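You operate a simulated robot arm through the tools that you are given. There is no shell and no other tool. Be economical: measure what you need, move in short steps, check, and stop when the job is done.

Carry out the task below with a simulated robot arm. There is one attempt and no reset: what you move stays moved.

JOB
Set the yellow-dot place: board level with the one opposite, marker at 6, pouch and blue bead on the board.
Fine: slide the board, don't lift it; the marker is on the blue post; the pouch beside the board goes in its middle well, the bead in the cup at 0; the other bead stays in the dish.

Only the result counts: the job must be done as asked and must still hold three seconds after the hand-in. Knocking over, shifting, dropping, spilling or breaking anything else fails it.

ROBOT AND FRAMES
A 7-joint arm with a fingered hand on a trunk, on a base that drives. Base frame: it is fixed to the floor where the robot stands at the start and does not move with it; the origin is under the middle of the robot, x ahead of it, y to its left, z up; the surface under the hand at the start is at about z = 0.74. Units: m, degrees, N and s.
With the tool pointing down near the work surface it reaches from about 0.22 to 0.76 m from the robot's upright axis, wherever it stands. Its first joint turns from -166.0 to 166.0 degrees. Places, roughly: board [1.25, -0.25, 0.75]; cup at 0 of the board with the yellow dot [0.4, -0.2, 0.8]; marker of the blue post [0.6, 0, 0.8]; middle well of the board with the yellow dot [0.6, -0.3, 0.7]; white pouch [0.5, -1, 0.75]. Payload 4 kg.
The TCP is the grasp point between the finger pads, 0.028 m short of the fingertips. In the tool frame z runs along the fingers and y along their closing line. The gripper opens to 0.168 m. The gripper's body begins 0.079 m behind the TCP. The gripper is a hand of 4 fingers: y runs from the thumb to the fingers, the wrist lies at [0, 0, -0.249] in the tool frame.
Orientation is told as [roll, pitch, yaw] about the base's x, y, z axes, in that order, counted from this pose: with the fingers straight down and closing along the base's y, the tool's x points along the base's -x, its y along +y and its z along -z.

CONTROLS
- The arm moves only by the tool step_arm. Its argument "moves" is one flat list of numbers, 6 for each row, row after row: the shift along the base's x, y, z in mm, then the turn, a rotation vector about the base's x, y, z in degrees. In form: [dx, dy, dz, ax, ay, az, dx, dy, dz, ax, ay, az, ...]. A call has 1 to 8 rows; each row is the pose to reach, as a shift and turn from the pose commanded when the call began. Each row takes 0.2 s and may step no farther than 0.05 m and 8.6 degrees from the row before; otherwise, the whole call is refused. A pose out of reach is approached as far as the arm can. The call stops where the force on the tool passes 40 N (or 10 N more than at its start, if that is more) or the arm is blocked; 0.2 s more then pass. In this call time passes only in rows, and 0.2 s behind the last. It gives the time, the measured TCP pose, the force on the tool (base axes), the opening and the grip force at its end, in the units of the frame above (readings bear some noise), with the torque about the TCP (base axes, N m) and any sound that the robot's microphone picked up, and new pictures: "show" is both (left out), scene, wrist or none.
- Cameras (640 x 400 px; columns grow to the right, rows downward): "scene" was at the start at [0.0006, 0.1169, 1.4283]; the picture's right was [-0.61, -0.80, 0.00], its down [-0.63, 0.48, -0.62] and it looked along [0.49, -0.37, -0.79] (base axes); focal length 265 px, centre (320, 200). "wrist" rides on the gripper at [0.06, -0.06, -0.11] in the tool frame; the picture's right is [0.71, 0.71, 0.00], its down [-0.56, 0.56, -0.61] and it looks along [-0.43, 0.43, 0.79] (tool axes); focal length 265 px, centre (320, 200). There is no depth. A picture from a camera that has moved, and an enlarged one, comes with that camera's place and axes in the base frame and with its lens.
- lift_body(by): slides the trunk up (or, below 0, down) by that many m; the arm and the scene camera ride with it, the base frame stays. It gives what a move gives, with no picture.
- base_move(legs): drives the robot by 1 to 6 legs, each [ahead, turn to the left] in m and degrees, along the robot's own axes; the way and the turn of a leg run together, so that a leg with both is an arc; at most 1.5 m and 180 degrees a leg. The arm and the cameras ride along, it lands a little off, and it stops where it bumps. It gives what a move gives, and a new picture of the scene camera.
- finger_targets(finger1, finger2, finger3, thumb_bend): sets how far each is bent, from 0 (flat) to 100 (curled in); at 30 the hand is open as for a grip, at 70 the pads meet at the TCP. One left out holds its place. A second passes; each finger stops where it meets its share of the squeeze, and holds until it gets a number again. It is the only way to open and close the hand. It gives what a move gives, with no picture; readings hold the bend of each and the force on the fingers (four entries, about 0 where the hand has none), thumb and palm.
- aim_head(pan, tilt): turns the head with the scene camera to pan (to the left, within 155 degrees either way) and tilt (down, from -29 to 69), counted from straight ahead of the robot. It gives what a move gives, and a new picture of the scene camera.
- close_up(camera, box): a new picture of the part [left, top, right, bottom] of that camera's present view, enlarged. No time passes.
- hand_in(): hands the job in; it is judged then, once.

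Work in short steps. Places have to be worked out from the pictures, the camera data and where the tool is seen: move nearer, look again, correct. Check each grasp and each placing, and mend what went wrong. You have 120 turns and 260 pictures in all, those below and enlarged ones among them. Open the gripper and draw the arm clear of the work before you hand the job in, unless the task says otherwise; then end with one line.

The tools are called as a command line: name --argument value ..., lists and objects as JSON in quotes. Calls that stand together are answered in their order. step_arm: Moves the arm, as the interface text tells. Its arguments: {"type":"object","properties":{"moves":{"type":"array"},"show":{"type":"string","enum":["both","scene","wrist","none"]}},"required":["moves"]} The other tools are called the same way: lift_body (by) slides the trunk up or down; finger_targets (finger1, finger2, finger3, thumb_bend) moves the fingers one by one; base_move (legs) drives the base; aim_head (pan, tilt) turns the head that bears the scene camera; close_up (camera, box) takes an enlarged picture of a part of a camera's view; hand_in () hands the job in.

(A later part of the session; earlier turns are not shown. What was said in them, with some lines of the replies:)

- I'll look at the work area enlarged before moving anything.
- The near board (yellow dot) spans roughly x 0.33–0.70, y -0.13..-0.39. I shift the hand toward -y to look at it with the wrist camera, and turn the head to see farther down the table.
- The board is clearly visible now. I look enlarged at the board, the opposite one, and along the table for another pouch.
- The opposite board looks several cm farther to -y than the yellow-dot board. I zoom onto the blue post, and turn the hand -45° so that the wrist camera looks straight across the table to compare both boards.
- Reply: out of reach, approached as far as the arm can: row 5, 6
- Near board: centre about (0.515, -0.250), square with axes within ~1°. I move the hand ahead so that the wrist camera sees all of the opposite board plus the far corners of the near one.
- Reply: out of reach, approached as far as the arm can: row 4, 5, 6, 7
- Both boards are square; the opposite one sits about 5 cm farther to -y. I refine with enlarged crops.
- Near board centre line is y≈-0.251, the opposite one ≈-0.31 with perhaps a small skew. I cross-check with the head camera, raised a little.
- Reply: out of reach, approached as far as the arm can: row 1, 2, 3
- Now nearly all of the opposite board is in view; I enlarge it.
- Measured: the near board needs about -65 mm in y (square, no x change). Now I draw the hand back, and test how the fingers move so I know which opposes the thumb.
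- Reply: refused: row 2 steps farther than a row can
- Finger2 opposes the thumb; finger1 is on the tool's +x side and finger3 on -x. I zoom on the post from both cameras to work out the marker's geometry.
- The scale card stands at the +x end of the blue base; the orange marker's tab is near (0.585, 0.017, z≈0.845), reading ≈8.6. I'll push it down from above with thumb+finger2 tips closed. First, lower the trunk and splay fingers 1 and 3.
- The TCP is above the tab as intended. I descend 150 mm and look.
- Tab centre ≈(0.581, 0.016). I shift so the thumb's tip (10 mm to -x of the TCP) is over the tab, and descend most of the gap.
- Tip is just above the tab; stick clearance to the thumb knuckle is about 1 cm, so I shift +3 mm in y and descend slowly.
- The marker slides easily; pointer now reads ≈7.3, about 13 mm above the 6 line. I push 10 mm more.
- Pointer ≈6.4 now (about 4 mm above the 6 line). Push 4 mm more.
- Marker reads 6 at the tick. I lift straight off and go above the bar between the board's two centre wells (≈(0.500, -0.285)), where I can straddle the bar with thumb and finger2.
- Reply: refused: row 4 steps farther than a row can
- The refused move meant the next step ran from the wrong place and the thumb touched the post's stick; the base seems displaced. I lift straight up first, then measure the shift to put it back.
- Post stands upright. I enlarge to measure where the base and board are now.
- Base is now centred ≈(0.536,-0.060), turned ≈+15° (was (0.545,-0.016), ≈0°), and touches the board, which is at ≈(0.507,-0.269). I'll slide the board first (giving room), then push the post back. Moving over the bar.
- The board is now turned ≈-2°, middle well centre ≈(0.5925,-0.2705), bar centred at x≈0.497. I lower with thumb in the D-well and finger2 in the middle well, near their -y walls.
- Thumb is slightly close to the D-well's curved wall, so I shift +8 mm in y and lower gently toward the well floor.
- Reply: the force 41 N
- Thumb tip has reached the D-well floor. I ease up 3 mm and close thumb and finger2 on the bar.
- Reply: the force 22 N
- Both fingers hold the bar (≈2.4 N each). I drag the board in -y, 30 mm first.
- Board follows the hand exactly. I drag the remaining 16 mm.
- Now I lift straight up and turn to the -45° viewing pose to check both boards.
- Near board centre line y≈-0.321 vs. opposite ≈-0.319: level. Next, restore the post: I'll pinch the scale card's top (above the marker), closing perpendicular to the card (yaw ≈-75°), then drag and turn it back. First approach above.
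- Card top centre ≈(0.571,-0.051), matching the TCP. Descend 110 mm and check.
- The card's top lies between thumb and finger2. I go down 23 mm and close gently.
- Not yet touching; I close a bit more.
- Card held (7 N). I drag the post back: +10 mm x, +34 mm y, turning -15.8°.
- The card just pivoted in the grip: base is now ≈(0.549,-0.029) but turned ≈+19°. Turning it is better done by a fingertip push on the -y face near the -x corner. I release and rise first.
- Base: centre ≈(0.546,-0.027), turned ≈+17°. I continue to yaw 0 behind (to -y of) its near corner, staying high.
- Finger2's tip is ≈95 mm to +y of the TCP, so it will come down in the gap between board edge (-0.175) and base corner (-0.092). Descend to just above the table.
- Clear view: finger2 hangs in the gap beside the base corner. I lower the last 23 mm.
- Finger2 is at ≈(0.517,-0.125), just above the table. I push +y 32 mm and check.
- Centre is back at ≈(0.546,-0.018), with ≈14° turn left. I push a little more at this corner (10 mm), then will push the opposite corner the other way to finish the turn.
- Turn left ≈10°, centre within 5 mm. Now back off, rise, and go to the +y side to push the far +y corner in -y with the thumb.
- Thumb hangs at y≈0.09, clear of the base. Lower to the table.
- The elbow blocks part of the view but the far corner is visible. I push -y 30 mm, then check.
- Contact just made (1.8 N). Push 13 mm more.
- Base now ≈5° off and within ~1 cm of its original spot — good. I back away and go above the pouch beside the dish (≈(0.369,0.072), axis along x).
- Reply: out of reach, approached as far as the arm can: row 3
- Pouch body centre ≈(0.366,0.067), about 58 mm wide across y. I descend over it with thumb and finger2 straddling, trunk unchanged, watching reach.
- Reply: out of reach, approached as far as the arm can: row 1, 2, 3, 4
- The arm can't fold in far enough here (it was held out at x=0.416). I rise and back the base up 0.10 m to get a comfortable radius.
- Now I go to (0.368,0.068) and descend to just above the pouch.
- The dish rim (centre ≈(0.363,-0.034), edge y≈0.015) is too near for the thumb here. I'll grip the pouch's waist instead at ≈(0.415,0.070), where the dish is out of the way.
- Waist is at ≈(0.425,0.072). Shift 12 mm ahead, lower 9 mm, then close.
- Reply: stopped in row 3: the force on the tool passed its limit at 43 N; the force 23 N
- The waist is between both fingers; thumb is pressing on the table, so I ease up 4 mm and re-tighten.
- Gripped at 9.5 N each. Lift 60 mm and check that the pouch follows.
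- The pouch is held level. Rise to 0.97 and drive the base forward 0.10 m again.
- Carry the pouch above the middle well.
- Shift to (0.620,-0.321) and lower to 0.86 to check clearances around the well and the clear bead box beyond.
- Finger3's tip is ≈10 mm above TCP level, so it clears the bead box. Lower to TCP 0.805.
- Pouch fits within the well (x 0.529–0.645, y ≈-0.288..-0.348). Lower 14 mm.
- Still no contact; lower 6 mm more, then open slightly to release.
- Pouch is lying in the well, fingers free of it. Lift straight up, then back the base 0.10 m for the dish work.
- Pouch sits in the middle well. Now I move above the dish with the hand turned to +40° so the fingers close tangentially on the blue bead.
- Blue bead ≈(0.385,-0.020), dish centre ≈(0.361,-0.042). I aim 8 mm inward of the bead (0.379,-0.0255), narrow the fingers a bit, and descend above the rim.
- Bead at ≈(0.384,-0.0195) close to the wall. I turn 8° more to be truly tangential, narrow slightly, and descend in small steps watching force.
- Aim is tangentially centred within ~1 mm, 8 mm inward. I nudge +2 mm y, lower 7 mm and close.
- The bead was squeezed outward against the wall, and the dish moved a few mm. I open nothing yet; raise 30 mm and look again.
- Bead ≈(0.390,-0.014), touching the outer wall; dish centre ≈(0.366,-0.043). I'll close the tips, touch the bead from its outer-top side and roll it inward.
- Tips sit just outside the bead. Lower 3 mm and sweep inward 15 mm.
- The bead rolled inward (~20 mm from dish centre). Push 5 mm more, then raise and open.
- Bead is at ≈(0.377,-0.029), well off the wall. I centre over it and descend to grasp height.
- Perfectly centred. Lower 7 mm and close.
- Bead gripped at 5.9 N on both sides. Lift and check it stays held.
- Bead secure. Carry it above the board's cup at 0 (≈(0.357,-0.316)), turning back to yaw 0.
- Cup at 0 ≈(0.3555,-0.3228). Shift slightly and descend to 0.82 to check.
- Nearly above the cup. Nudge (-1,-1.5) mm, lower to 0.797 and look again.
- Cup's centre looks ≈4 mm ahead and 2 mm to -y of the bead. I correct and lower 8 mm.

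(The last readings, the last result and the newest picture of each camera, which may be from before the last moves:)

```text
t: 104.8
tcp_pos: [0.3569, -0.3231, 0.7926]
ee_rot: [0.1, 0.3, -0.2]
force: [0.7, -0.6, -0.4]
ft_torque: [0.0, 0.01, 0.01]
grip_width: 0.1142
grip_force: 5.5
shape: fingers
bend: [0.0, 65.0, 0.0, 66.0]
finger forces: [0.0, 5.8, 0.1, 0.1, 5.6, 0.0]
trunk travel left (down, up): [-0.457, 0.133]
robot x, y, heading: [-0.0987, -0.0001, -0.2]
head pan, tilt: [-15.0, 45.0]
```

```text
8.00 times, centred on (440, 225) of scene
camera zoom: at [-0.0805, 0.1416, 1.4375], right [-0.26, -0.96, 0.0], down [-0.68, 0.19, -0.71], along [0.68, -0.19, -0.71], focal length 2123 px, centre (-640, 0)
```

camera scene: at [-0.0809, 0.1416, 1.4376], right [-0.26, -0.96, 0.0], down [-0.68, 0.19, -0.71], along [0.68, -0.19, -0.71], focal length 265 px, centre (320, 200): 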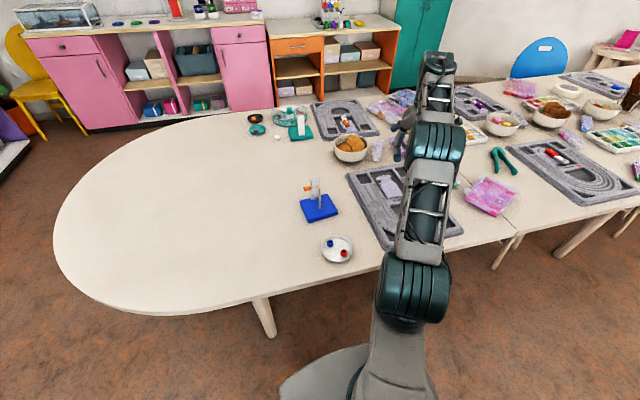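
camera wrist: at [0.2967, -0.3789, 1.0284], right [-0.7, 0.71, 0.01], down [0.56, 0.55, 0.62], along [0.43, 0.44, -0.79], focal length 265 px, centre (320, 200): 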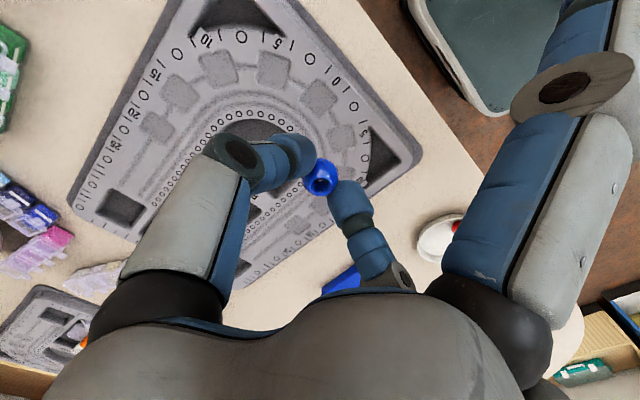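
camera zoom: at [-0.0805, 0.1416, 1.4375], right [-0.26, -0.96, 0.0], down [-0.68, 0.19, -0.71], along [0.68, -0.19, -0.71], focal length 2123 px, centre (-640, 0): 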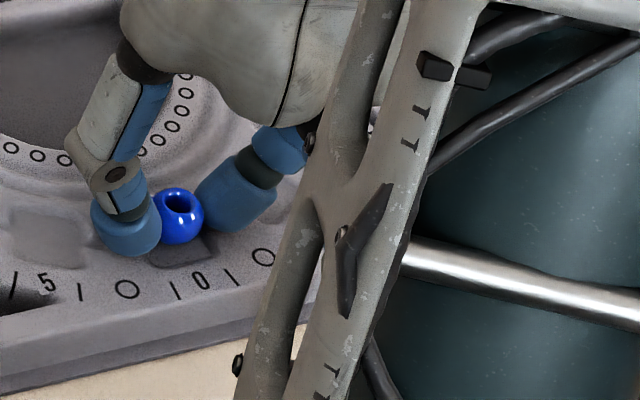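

Scene view shows the bead over the cup; wrist view suggests ~2 mm +y. I correct, lower 3 mm, and release with a small opening.

step_arm --moves '[0, 2, 0, 0, 0, 0, 0, 2, -3, 0, 0, 0, 0, 2, -5, 0, 0, 0]' --show "none"

finger_targets --finger2 63 --thumb_bend 64

close_up --camera "wrist" --box '[220, 70, 420, 230]'

close_up --camera "scene" --box '[410, 200, 470, 250]'

```text
t: 105.6
tcp_pos: [0.3581, -0.3192, 0.7903]
ee_rot: [0.0, -0.2, -0.2]
force: [-0.2, 3.4, 34.3]
ft_torque: [0.41, 0.02, -0.02]
grip_width: 0.1148
grip_force: 24.8
shape: fingers
bend: [0.0, 64.0, 0.0, 66.0]
finger forces: [0.0, 32.6, 0.1, 0.0, 17.2, 0.0]
trunk travel left (down, up): [-0.457, 0.133]
robot x, y, heading: [-0.1007, -0.0011, -0.1]
head pan, tilt: [-15.0, 45.0]
```

```text
t: 106.3
tcp_pos: [0.3571, -0.3199, 0.791]
ee_rot: [-0.2, -0.4, -0.2]
force: [-4.6, 2.6, 26.6]
ft_torque: [0.31, 0.17, 0.07]
grip_width: 0.1145
grip_force: 14.8
shape: fingers
bend: [0.0, 64.0, 0.0, 65.0]
finger forces: [0.0, 19.6, 0.0, 0.1, 10.4, 0.0]
trunk travel left (down, up): [-0.457, 0.133]
robot x, y, heading: [-0.0989, -0.0001, -0.1]
head pan, tilt: [-15.0, 45.0]
stopped: the force on the tool passed its limit at 45 N (the readings are from after the stop); the commanded pose is now the measured one
```

```text
2.50 times, centred on (320, 150) of wrist
camera zoom: at [0.2963, -0.38, 0.9002], right [-0.71, 0.71, -0.01], down [0.55, 0.56, 0.62], along [0.44, 0.43, -0.79], focal length 664 px, centre (320, 325)
```

zoom: 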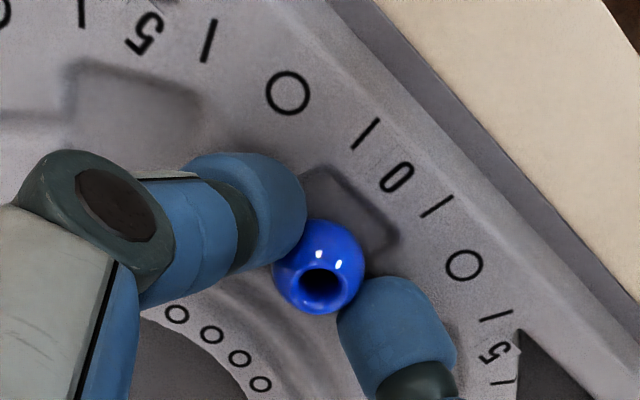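

```text
8.00 times, centred on (440, 225) of scene
camera zoom: at [-0.0832, 0.1433, 1.4371], right [-0.26, -0.96, 0.0], down [-0.68, 0.18, -0.71], along [0.68, -0.19, -0.71], focal length 2123 px, centre (-640, 0)
```

zoom: 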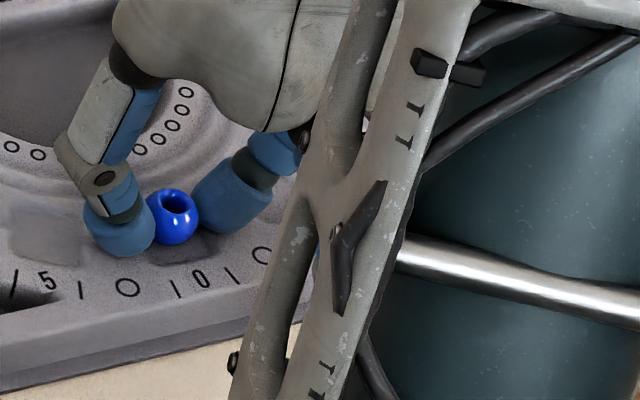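

The fingertips touched the board. Ease up 2 mm (and -1 mm y), then release.

step_arm --moves '[0, -1, 2, 0, 0.2, 0]' --show "none"

finger_targets --finger2 63 --thumb_bend 63

close_up --camera "wrist" --box '[220, 70, 420, 230]'

close_up --camera "scene" --box '[410, 200, 470, 250]'

```text
t: 106.7
tcp_pos: [0.3576, -0.3204, 0.7909]
ee_rot: [0.0, 0.0, 0.1]
force: [0.3, 2.7, 17.6]
ft_torque: [0.28, 0.08, 0.0]
grip_width: 0.1147
grip_force: 10.0
shape: fingers
bend: [0.0, 64.0, 0.0, 65.0]
finger forces: [0.1, 14.0, 0.0, 0.0, 5.9, 0.0]
trunk travel left (down, up): [-0.457, 0.133]
robot x, y, heading: [-0.1003, 0.0, 0.0]
head pan, tilt: [-15.0, 45.0]
```

```text
t: 107.7
tcp_pos: [0.357, -0.3204, 0.7901]
ee_rot: [-0.1, -0.1, 0.0]
force: [1.4, 2.7, 17.3]
ft_torque: [0.27, -0.04, -0.01]
grip_width: 0.1148
grip_force: 8.9
shape: fingers
bend: [0.0, 64.0, 0.0, 65.0]
finger forces: [0.0, 11.9, 0.0, 0.0, 6.0, 0.1]
trunk travel left (down, up): [-0.457, 0.133]
robot x, y, heading: [-0.0997, -0.003, -0.1]
head pan, tilt: [-15.0, 45.0]
```

```text
2.50 times, centred on (320, 150) of wrist
camera zoom: at [0.2971, -0.381, 0.9009], right [-0.71, 0.71, 0.0], down [0.56, 0.56, 0.61], along [0.43, 0.43, -0.79], focal length 664 px, centre (320, 325)
```

zoom: 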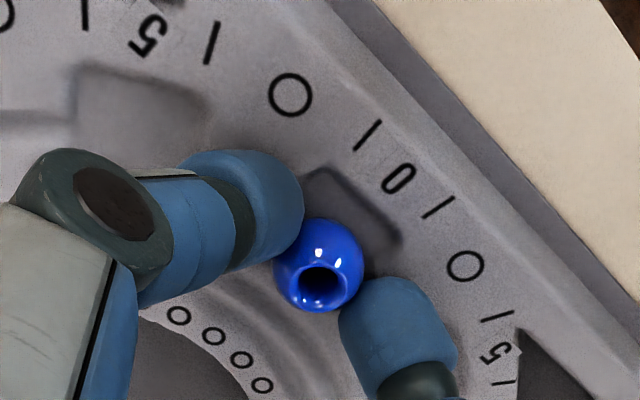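

```text
8.00 times, centred on (440, 225) of scene
camera zoom: at [-0.0816, 0.1428, 1.4375], right [-0.26, -0.97, 0.0], down [-0.68, 0.18, -0.71], along [0.68, -0.19, -0.71], focal length 2123 px, centre (-640, 0)
```

zoom: 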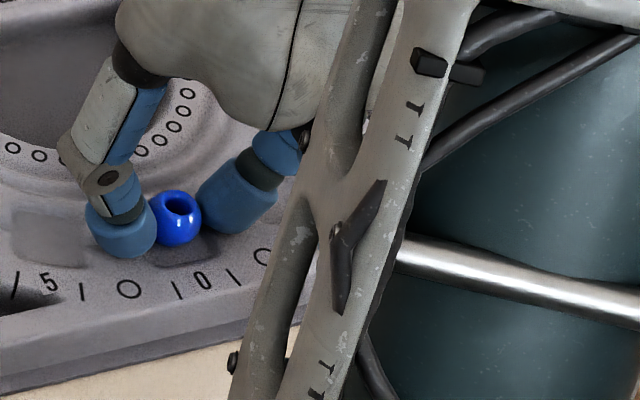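

Bead is centred on the cup within ~2 mm. Raise 2 mm more and open a little further.

step_arm --moves '[0, 0, 2, 0, 0, 0]' --show "none"

finger_targets --finger2 60 --thumb_bend 61

close_up --camera "wrist" --box '[220, 70, 420, 230]'

```text
t: 108.1
tcp_pos: [0.3581, -0.3233, 0.7918]
ee_rot: [0.0, 0.0, -0.1]
force: [1.2, 0.2, 7.9]
ft_torque: [0.01, -0.1, 0.0]
grip_width: 0.1154
grip_force: 4.2
shape: fingers
bend: [0.0, 64.0, 0.0, 64.0]
finger forces: [0.1, 3.5, 0.1, 0.0, 3.6, 0.0]
trunk travel left (down, up): [-0.457, 0.133]
robot x, y, heading: [-0.1027, -0.0031, -0.3]
head pan, tilt: [-15.0, 45.0]
```

```text
t: 109.1
tcp_pos: [0.3578, -0.3234, 0.792]
ee_rot: [0.1, 0.1, -0.1]
force: [-1.6, -1.1, 9.9]
ft_torque: [-0.09, 0.01, -0.07]
grip_width: 0.116
grip_force: 5.4
shape: fingers
bend: [0.0, 62.0, 0.0, 63.0]
finger forces: [0.0, 4.0, 0.0, 0.1, 6.4, 0.0]
trunk travel left (down, up): [-0.457, 0.133]
robot x, y, heading: [-0.0983, -0.0008, -0.3]
head pan, tilt: [-15.0, 45.0]
```

```text
2.50 times, centred on (320, 150) of wrist
camera zoom: at [0.2969, -0.3821, 0.9022], right [-0.71, 0.71, 0.0], down [0.56, 0.56, 0.61], along [0.43, 0.43, -0.79], focal length 664 px, centre (320, 325)
```

zoom: 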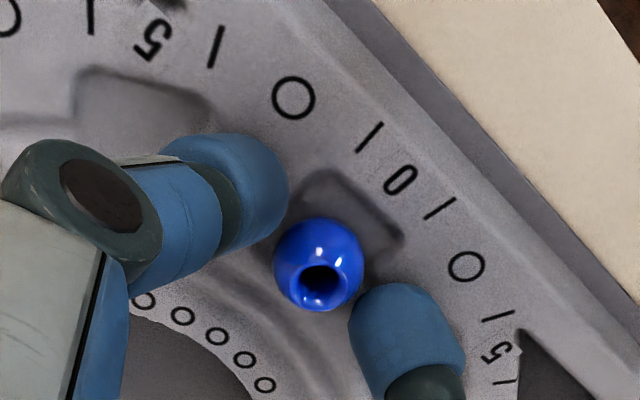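

The bead stands in place free of the fingers. Raise straight up and inspect.

step_arm --moves '[0, 0, 8, 0, 0, 0, 0, 0, 25, 0, 0, 0, 0, 0, 60, 0, 0, 0, 0, 0, 105, 0, 0, 0]' --show "none"

finger_targets --finger2 45 --thumb_bend 45

close_up --camera "wrist" --box '[240, 60, 440, 220]'

close_up --camera "wrist" --box '[0, 0, 640, 400]'

```text
t: 110.1
tcp_pos: [0.3583, -0.3238, 0.8941]
ee_rot: [0.1, 0.1, -0.1]
force: [0.4, 0.1, 0.7]
ft_torque: [-0.01, 0.06, 0.02]
grip_width: 0.1172
grip_force: 0.1
shape: fingers
bend: [0.0, 60.0, 0.0, 61.0]
finger forces: [0.0, 0.1, 0.0, 0.0, 0.0, 0.0]
trunk travel left (down, up): [-0.457, 0.133]
robot x, y, heading: [-0.1014, -0.004, -0.2]
head pan, tilt: [-15.0, 45.0]
```

```text
t: 111.1
tcp_pos: [0.3592, -0.3228, 0.894]
ee_rot: [0.1, 0.2, 0.0]
force: [-1.1, 0.3, -0.9]
ft_torque: [0.01, -0.01, -0.01]
grip_width: 0.1286
grip_force: 0.1
shape: fingers
bend: [0.0, 45.0, 0.0, 45.0]
finger forces: [0.1, 0.0, 0.0, 0.1, 0.1, 0.1]
trunk travel left (down, up): [-0.457, 0.133]
robot x, y, heading: [-0.1012, -0.0007, -0.2]
head pan, tilt: [-15.0, 45.0]
```

```text
2.50 times, centred on (340, 140) of wrist
camera zoom: at [0.2981, -0.3826, 1.0039], right [-0.71, 0.71, 0.0], down [0.56, 0.56, 0.61], along [0.43, 0.44, -0.79], focal length 664 px, centre (270, 350)
```

zoom: 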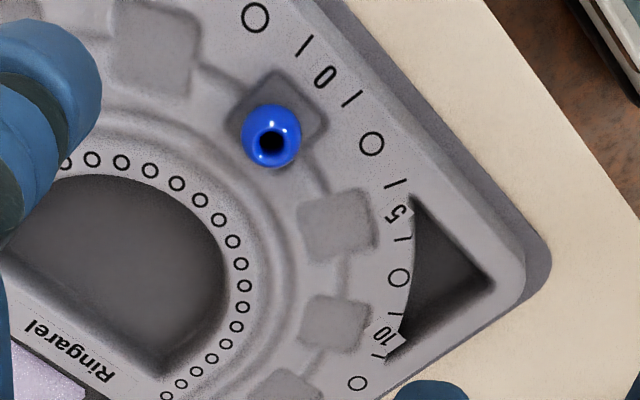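

```text
1.00 times, centred on (320, 200) of wrist (not enlarged: the box is as wide or as high as the picture)
camera zoom: at [0.2981, -0.3826, 1.0039], right [-0.71, 0.71, 0.0], down [0.56, 0.56, 0.61], along [0.43, 0.44, -0.79], focal length 265 px, centre (320, 200)
```

zoom: 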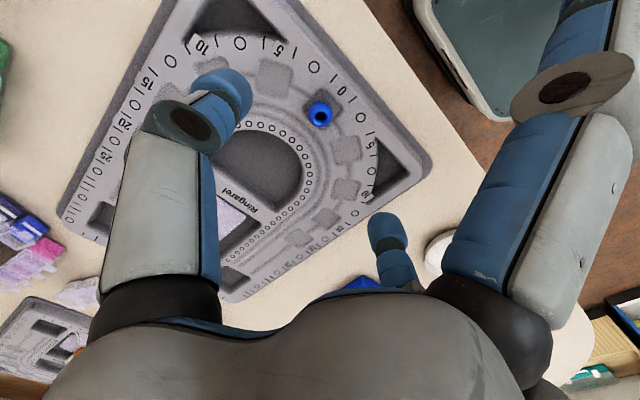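

Bead sits in the cup at 0. I draw the arm up and clear, then verify the marker reading and board alignment.

step_arm --moves '[0, -30, 40, 0, 0, 0, 0, -70, 60, 0, 0, 0, 0, -115, 80, 0, 0, 0, 0, -160, 90, 0, 0, 0]' --show "none"

aim_head --pan -15 --tilt 42

close_up --camera "scene" --box '[295, 160, 345, 210]'

close_up --camera "scene" --box '[290, 60, 480, 240]'

```text
t: 112.1
tcp_pos: [0.3606, -0.4854, 0.9872]
ee_rot: [0.3, 0.3, -0.1]
force: [0.0, 0.1, -0.4]
ft_torque: [-0.01, -0.01, 0.0]
grip_width: 0.1285
grip_force: 0.0
shape: fingers
bend: [0.0, 45.0, 0.0, 45.0]
finger forces: [0.0, 0.0, 0.0, 0.1, 0.1, 0.1]
trunk travel left (down, up): [-0.457, 0.133]
robot x, y, heading: [-0.105, -0.0039, -0.1]
head pan, tilt: [-15.0, 45.0]
```

```text
t: 112.8
tcp_pos: [0.3616, -0.4839, 0.9873]
ee_rot: [0.2, 0.2, -0.2]
force: [-0.6, -0.3, 0.6]
ft_torque: [0.01, -0.01, 0.02]
grip_width: 0.1285
grip_force: 0.0
shape: fingers
bend: [0.0, 45.0, 0.0, 45.0]
finger forces: [0.0, 0.1, 0.0, 0.0, 0.0, 0.0]
trunk travel left (down, up): [-0.457, 0.133]
robot x, y, heading: [-0.1, -0.0004, -0.2]
head pan, tilt: [-15.0, 42.0]
camera scene: at [-0.0783, 0.1409, 1.4418], right [-0.26, -0.96, 0.0], down [-0.65, 0.18, -0.74], along [0.72, -0.19, -0.67], focal length 265 px, centre (320, 200)
```

scene: 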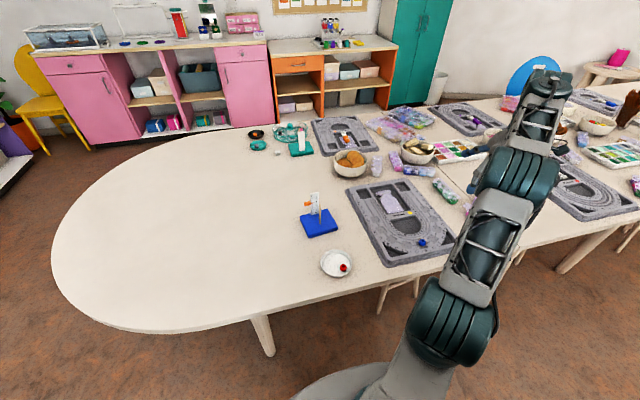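

```text
8.00 times, centred on (320, 185) of scene
camera zoom: at [-0.0783, 0.1409, 1.4418], right [-0.26, -0.96, 0.0], down [-0.65, 0.18, -0.74], along [0.72, -0.19, -0.67], focal length 2123 px, centre (320, 320)
```

zoom: 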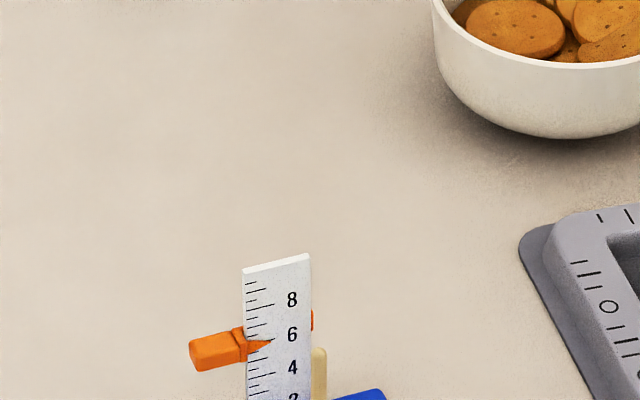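

```text
2.22 times, centred on (385, 150) of scene
camera zoom: at [-0.0783, 0.1409, 1.4418], right [-0.26, -0.96, 0.0], down [-0.65, 0.18, -0.74], along [0.72, -0.19, -0.67], focal length 590 px, centre (176, 311)
```

zoom: 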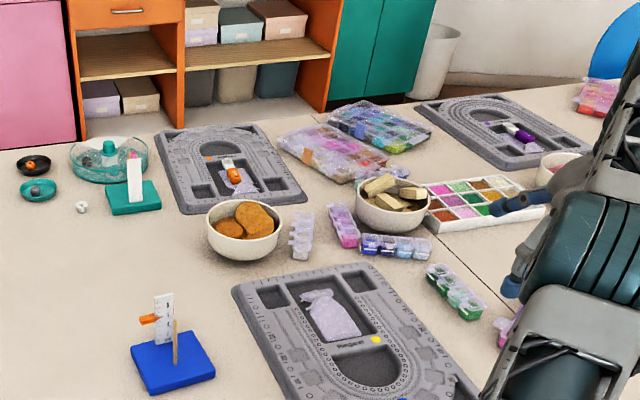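

close_up --camera "scene" --box '[300, 185, 335, 220]'

close_up --camera "scene" --box '[310, 170, 460, 290]'

close_up --camera "scene" --box '[400, 225, 445, 265]'

```text
11.43 times, centred on (318, 202) of scene
camera zoom: at [-0.0783, 0.1409, 1.4418], right [-0.26, -0.96, 0.0], down [-0.65, 0.18, -0.74], along [0.72, -0.19, -0.67], focal length 3033 px, centre (349, 171)
```

zoom: 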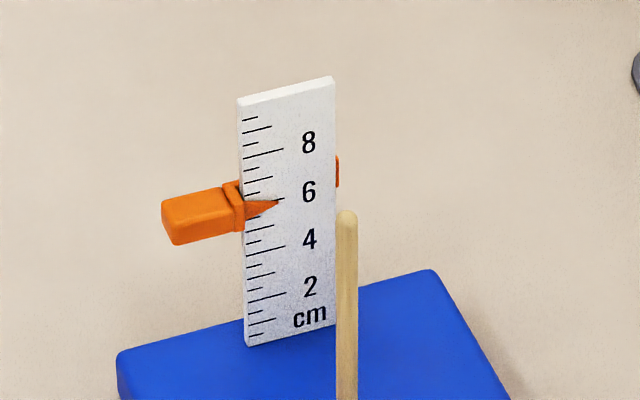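

```text
3.33 times, centred on (385, 230) of scene
camera zoom: at [-0.0783, 0.1409, 1.4418], right [-0.26, -0.96, 0.0], down [-0.65, 0.18, -0.74], along [0.72, -0.19, -0.67], focal length 885 px, centre (103, 100)
```

zoom: 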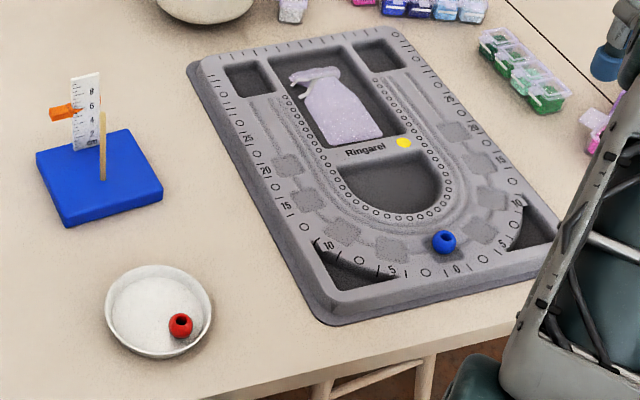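

```text
10.00 times, centred on (422, 245) of scene
camera zoom: at [-0.0783, 0.1409, 1.4418], right [-0.26, -0.96, 0.0], down [-0.65, 0.18, -0.74], along [0.72, -0.19, -0.67], focal length 2654 px, centre (-705, -250)
```

zoom: 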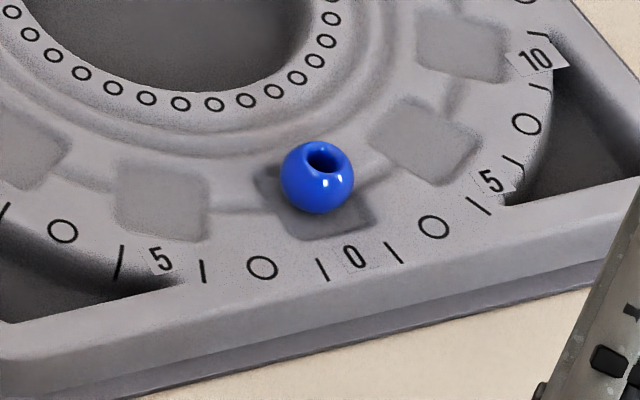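

Marker at the 6 line, bead centred in the cup at 0, pouch in the middle well, red bead still in the dish, post upright. I open the hand fully and hand in.

finger_targets --finger1 30 --finger2 30 --finger3 30 --thumb_bend 30

hand_in

```text
t: 113.8
tcp_pos: [0.3609, -0.4847, 0.9873]
ee_rot: [0.1, 0.1, -0.2]
force: [0.9, 0.3, 0.1]
ft_torque: [0.01, 0.04, 0.0]
grip_width: 0.1173
grip_force: 0.0
shape: fingers
bend: [30.0, 30.0, 30.0, 30.0]
finger forces: [0.0, 0.1, 0.0, 0.0, 0.0, 0.1]
trunk travel left (down, up): [-0.457, 0.133]
robot x, y, heading: [-0.1013, -0.0028, -0.1]
head pan, tilt: [-15.0, 42.0]
```

```text
The job is handed in.
```

I handed in the yellow-dot place with the board slid level with the one opposite (to within about 5 mm), the marker at 6, the pouch in the middle well, the blue bead in the cup at 0 and the red bead still in the dish; but I bumped the blue post, pushed it back to within about 1 cm and 7° of where it stood, and shifted the dish about 7 mm.
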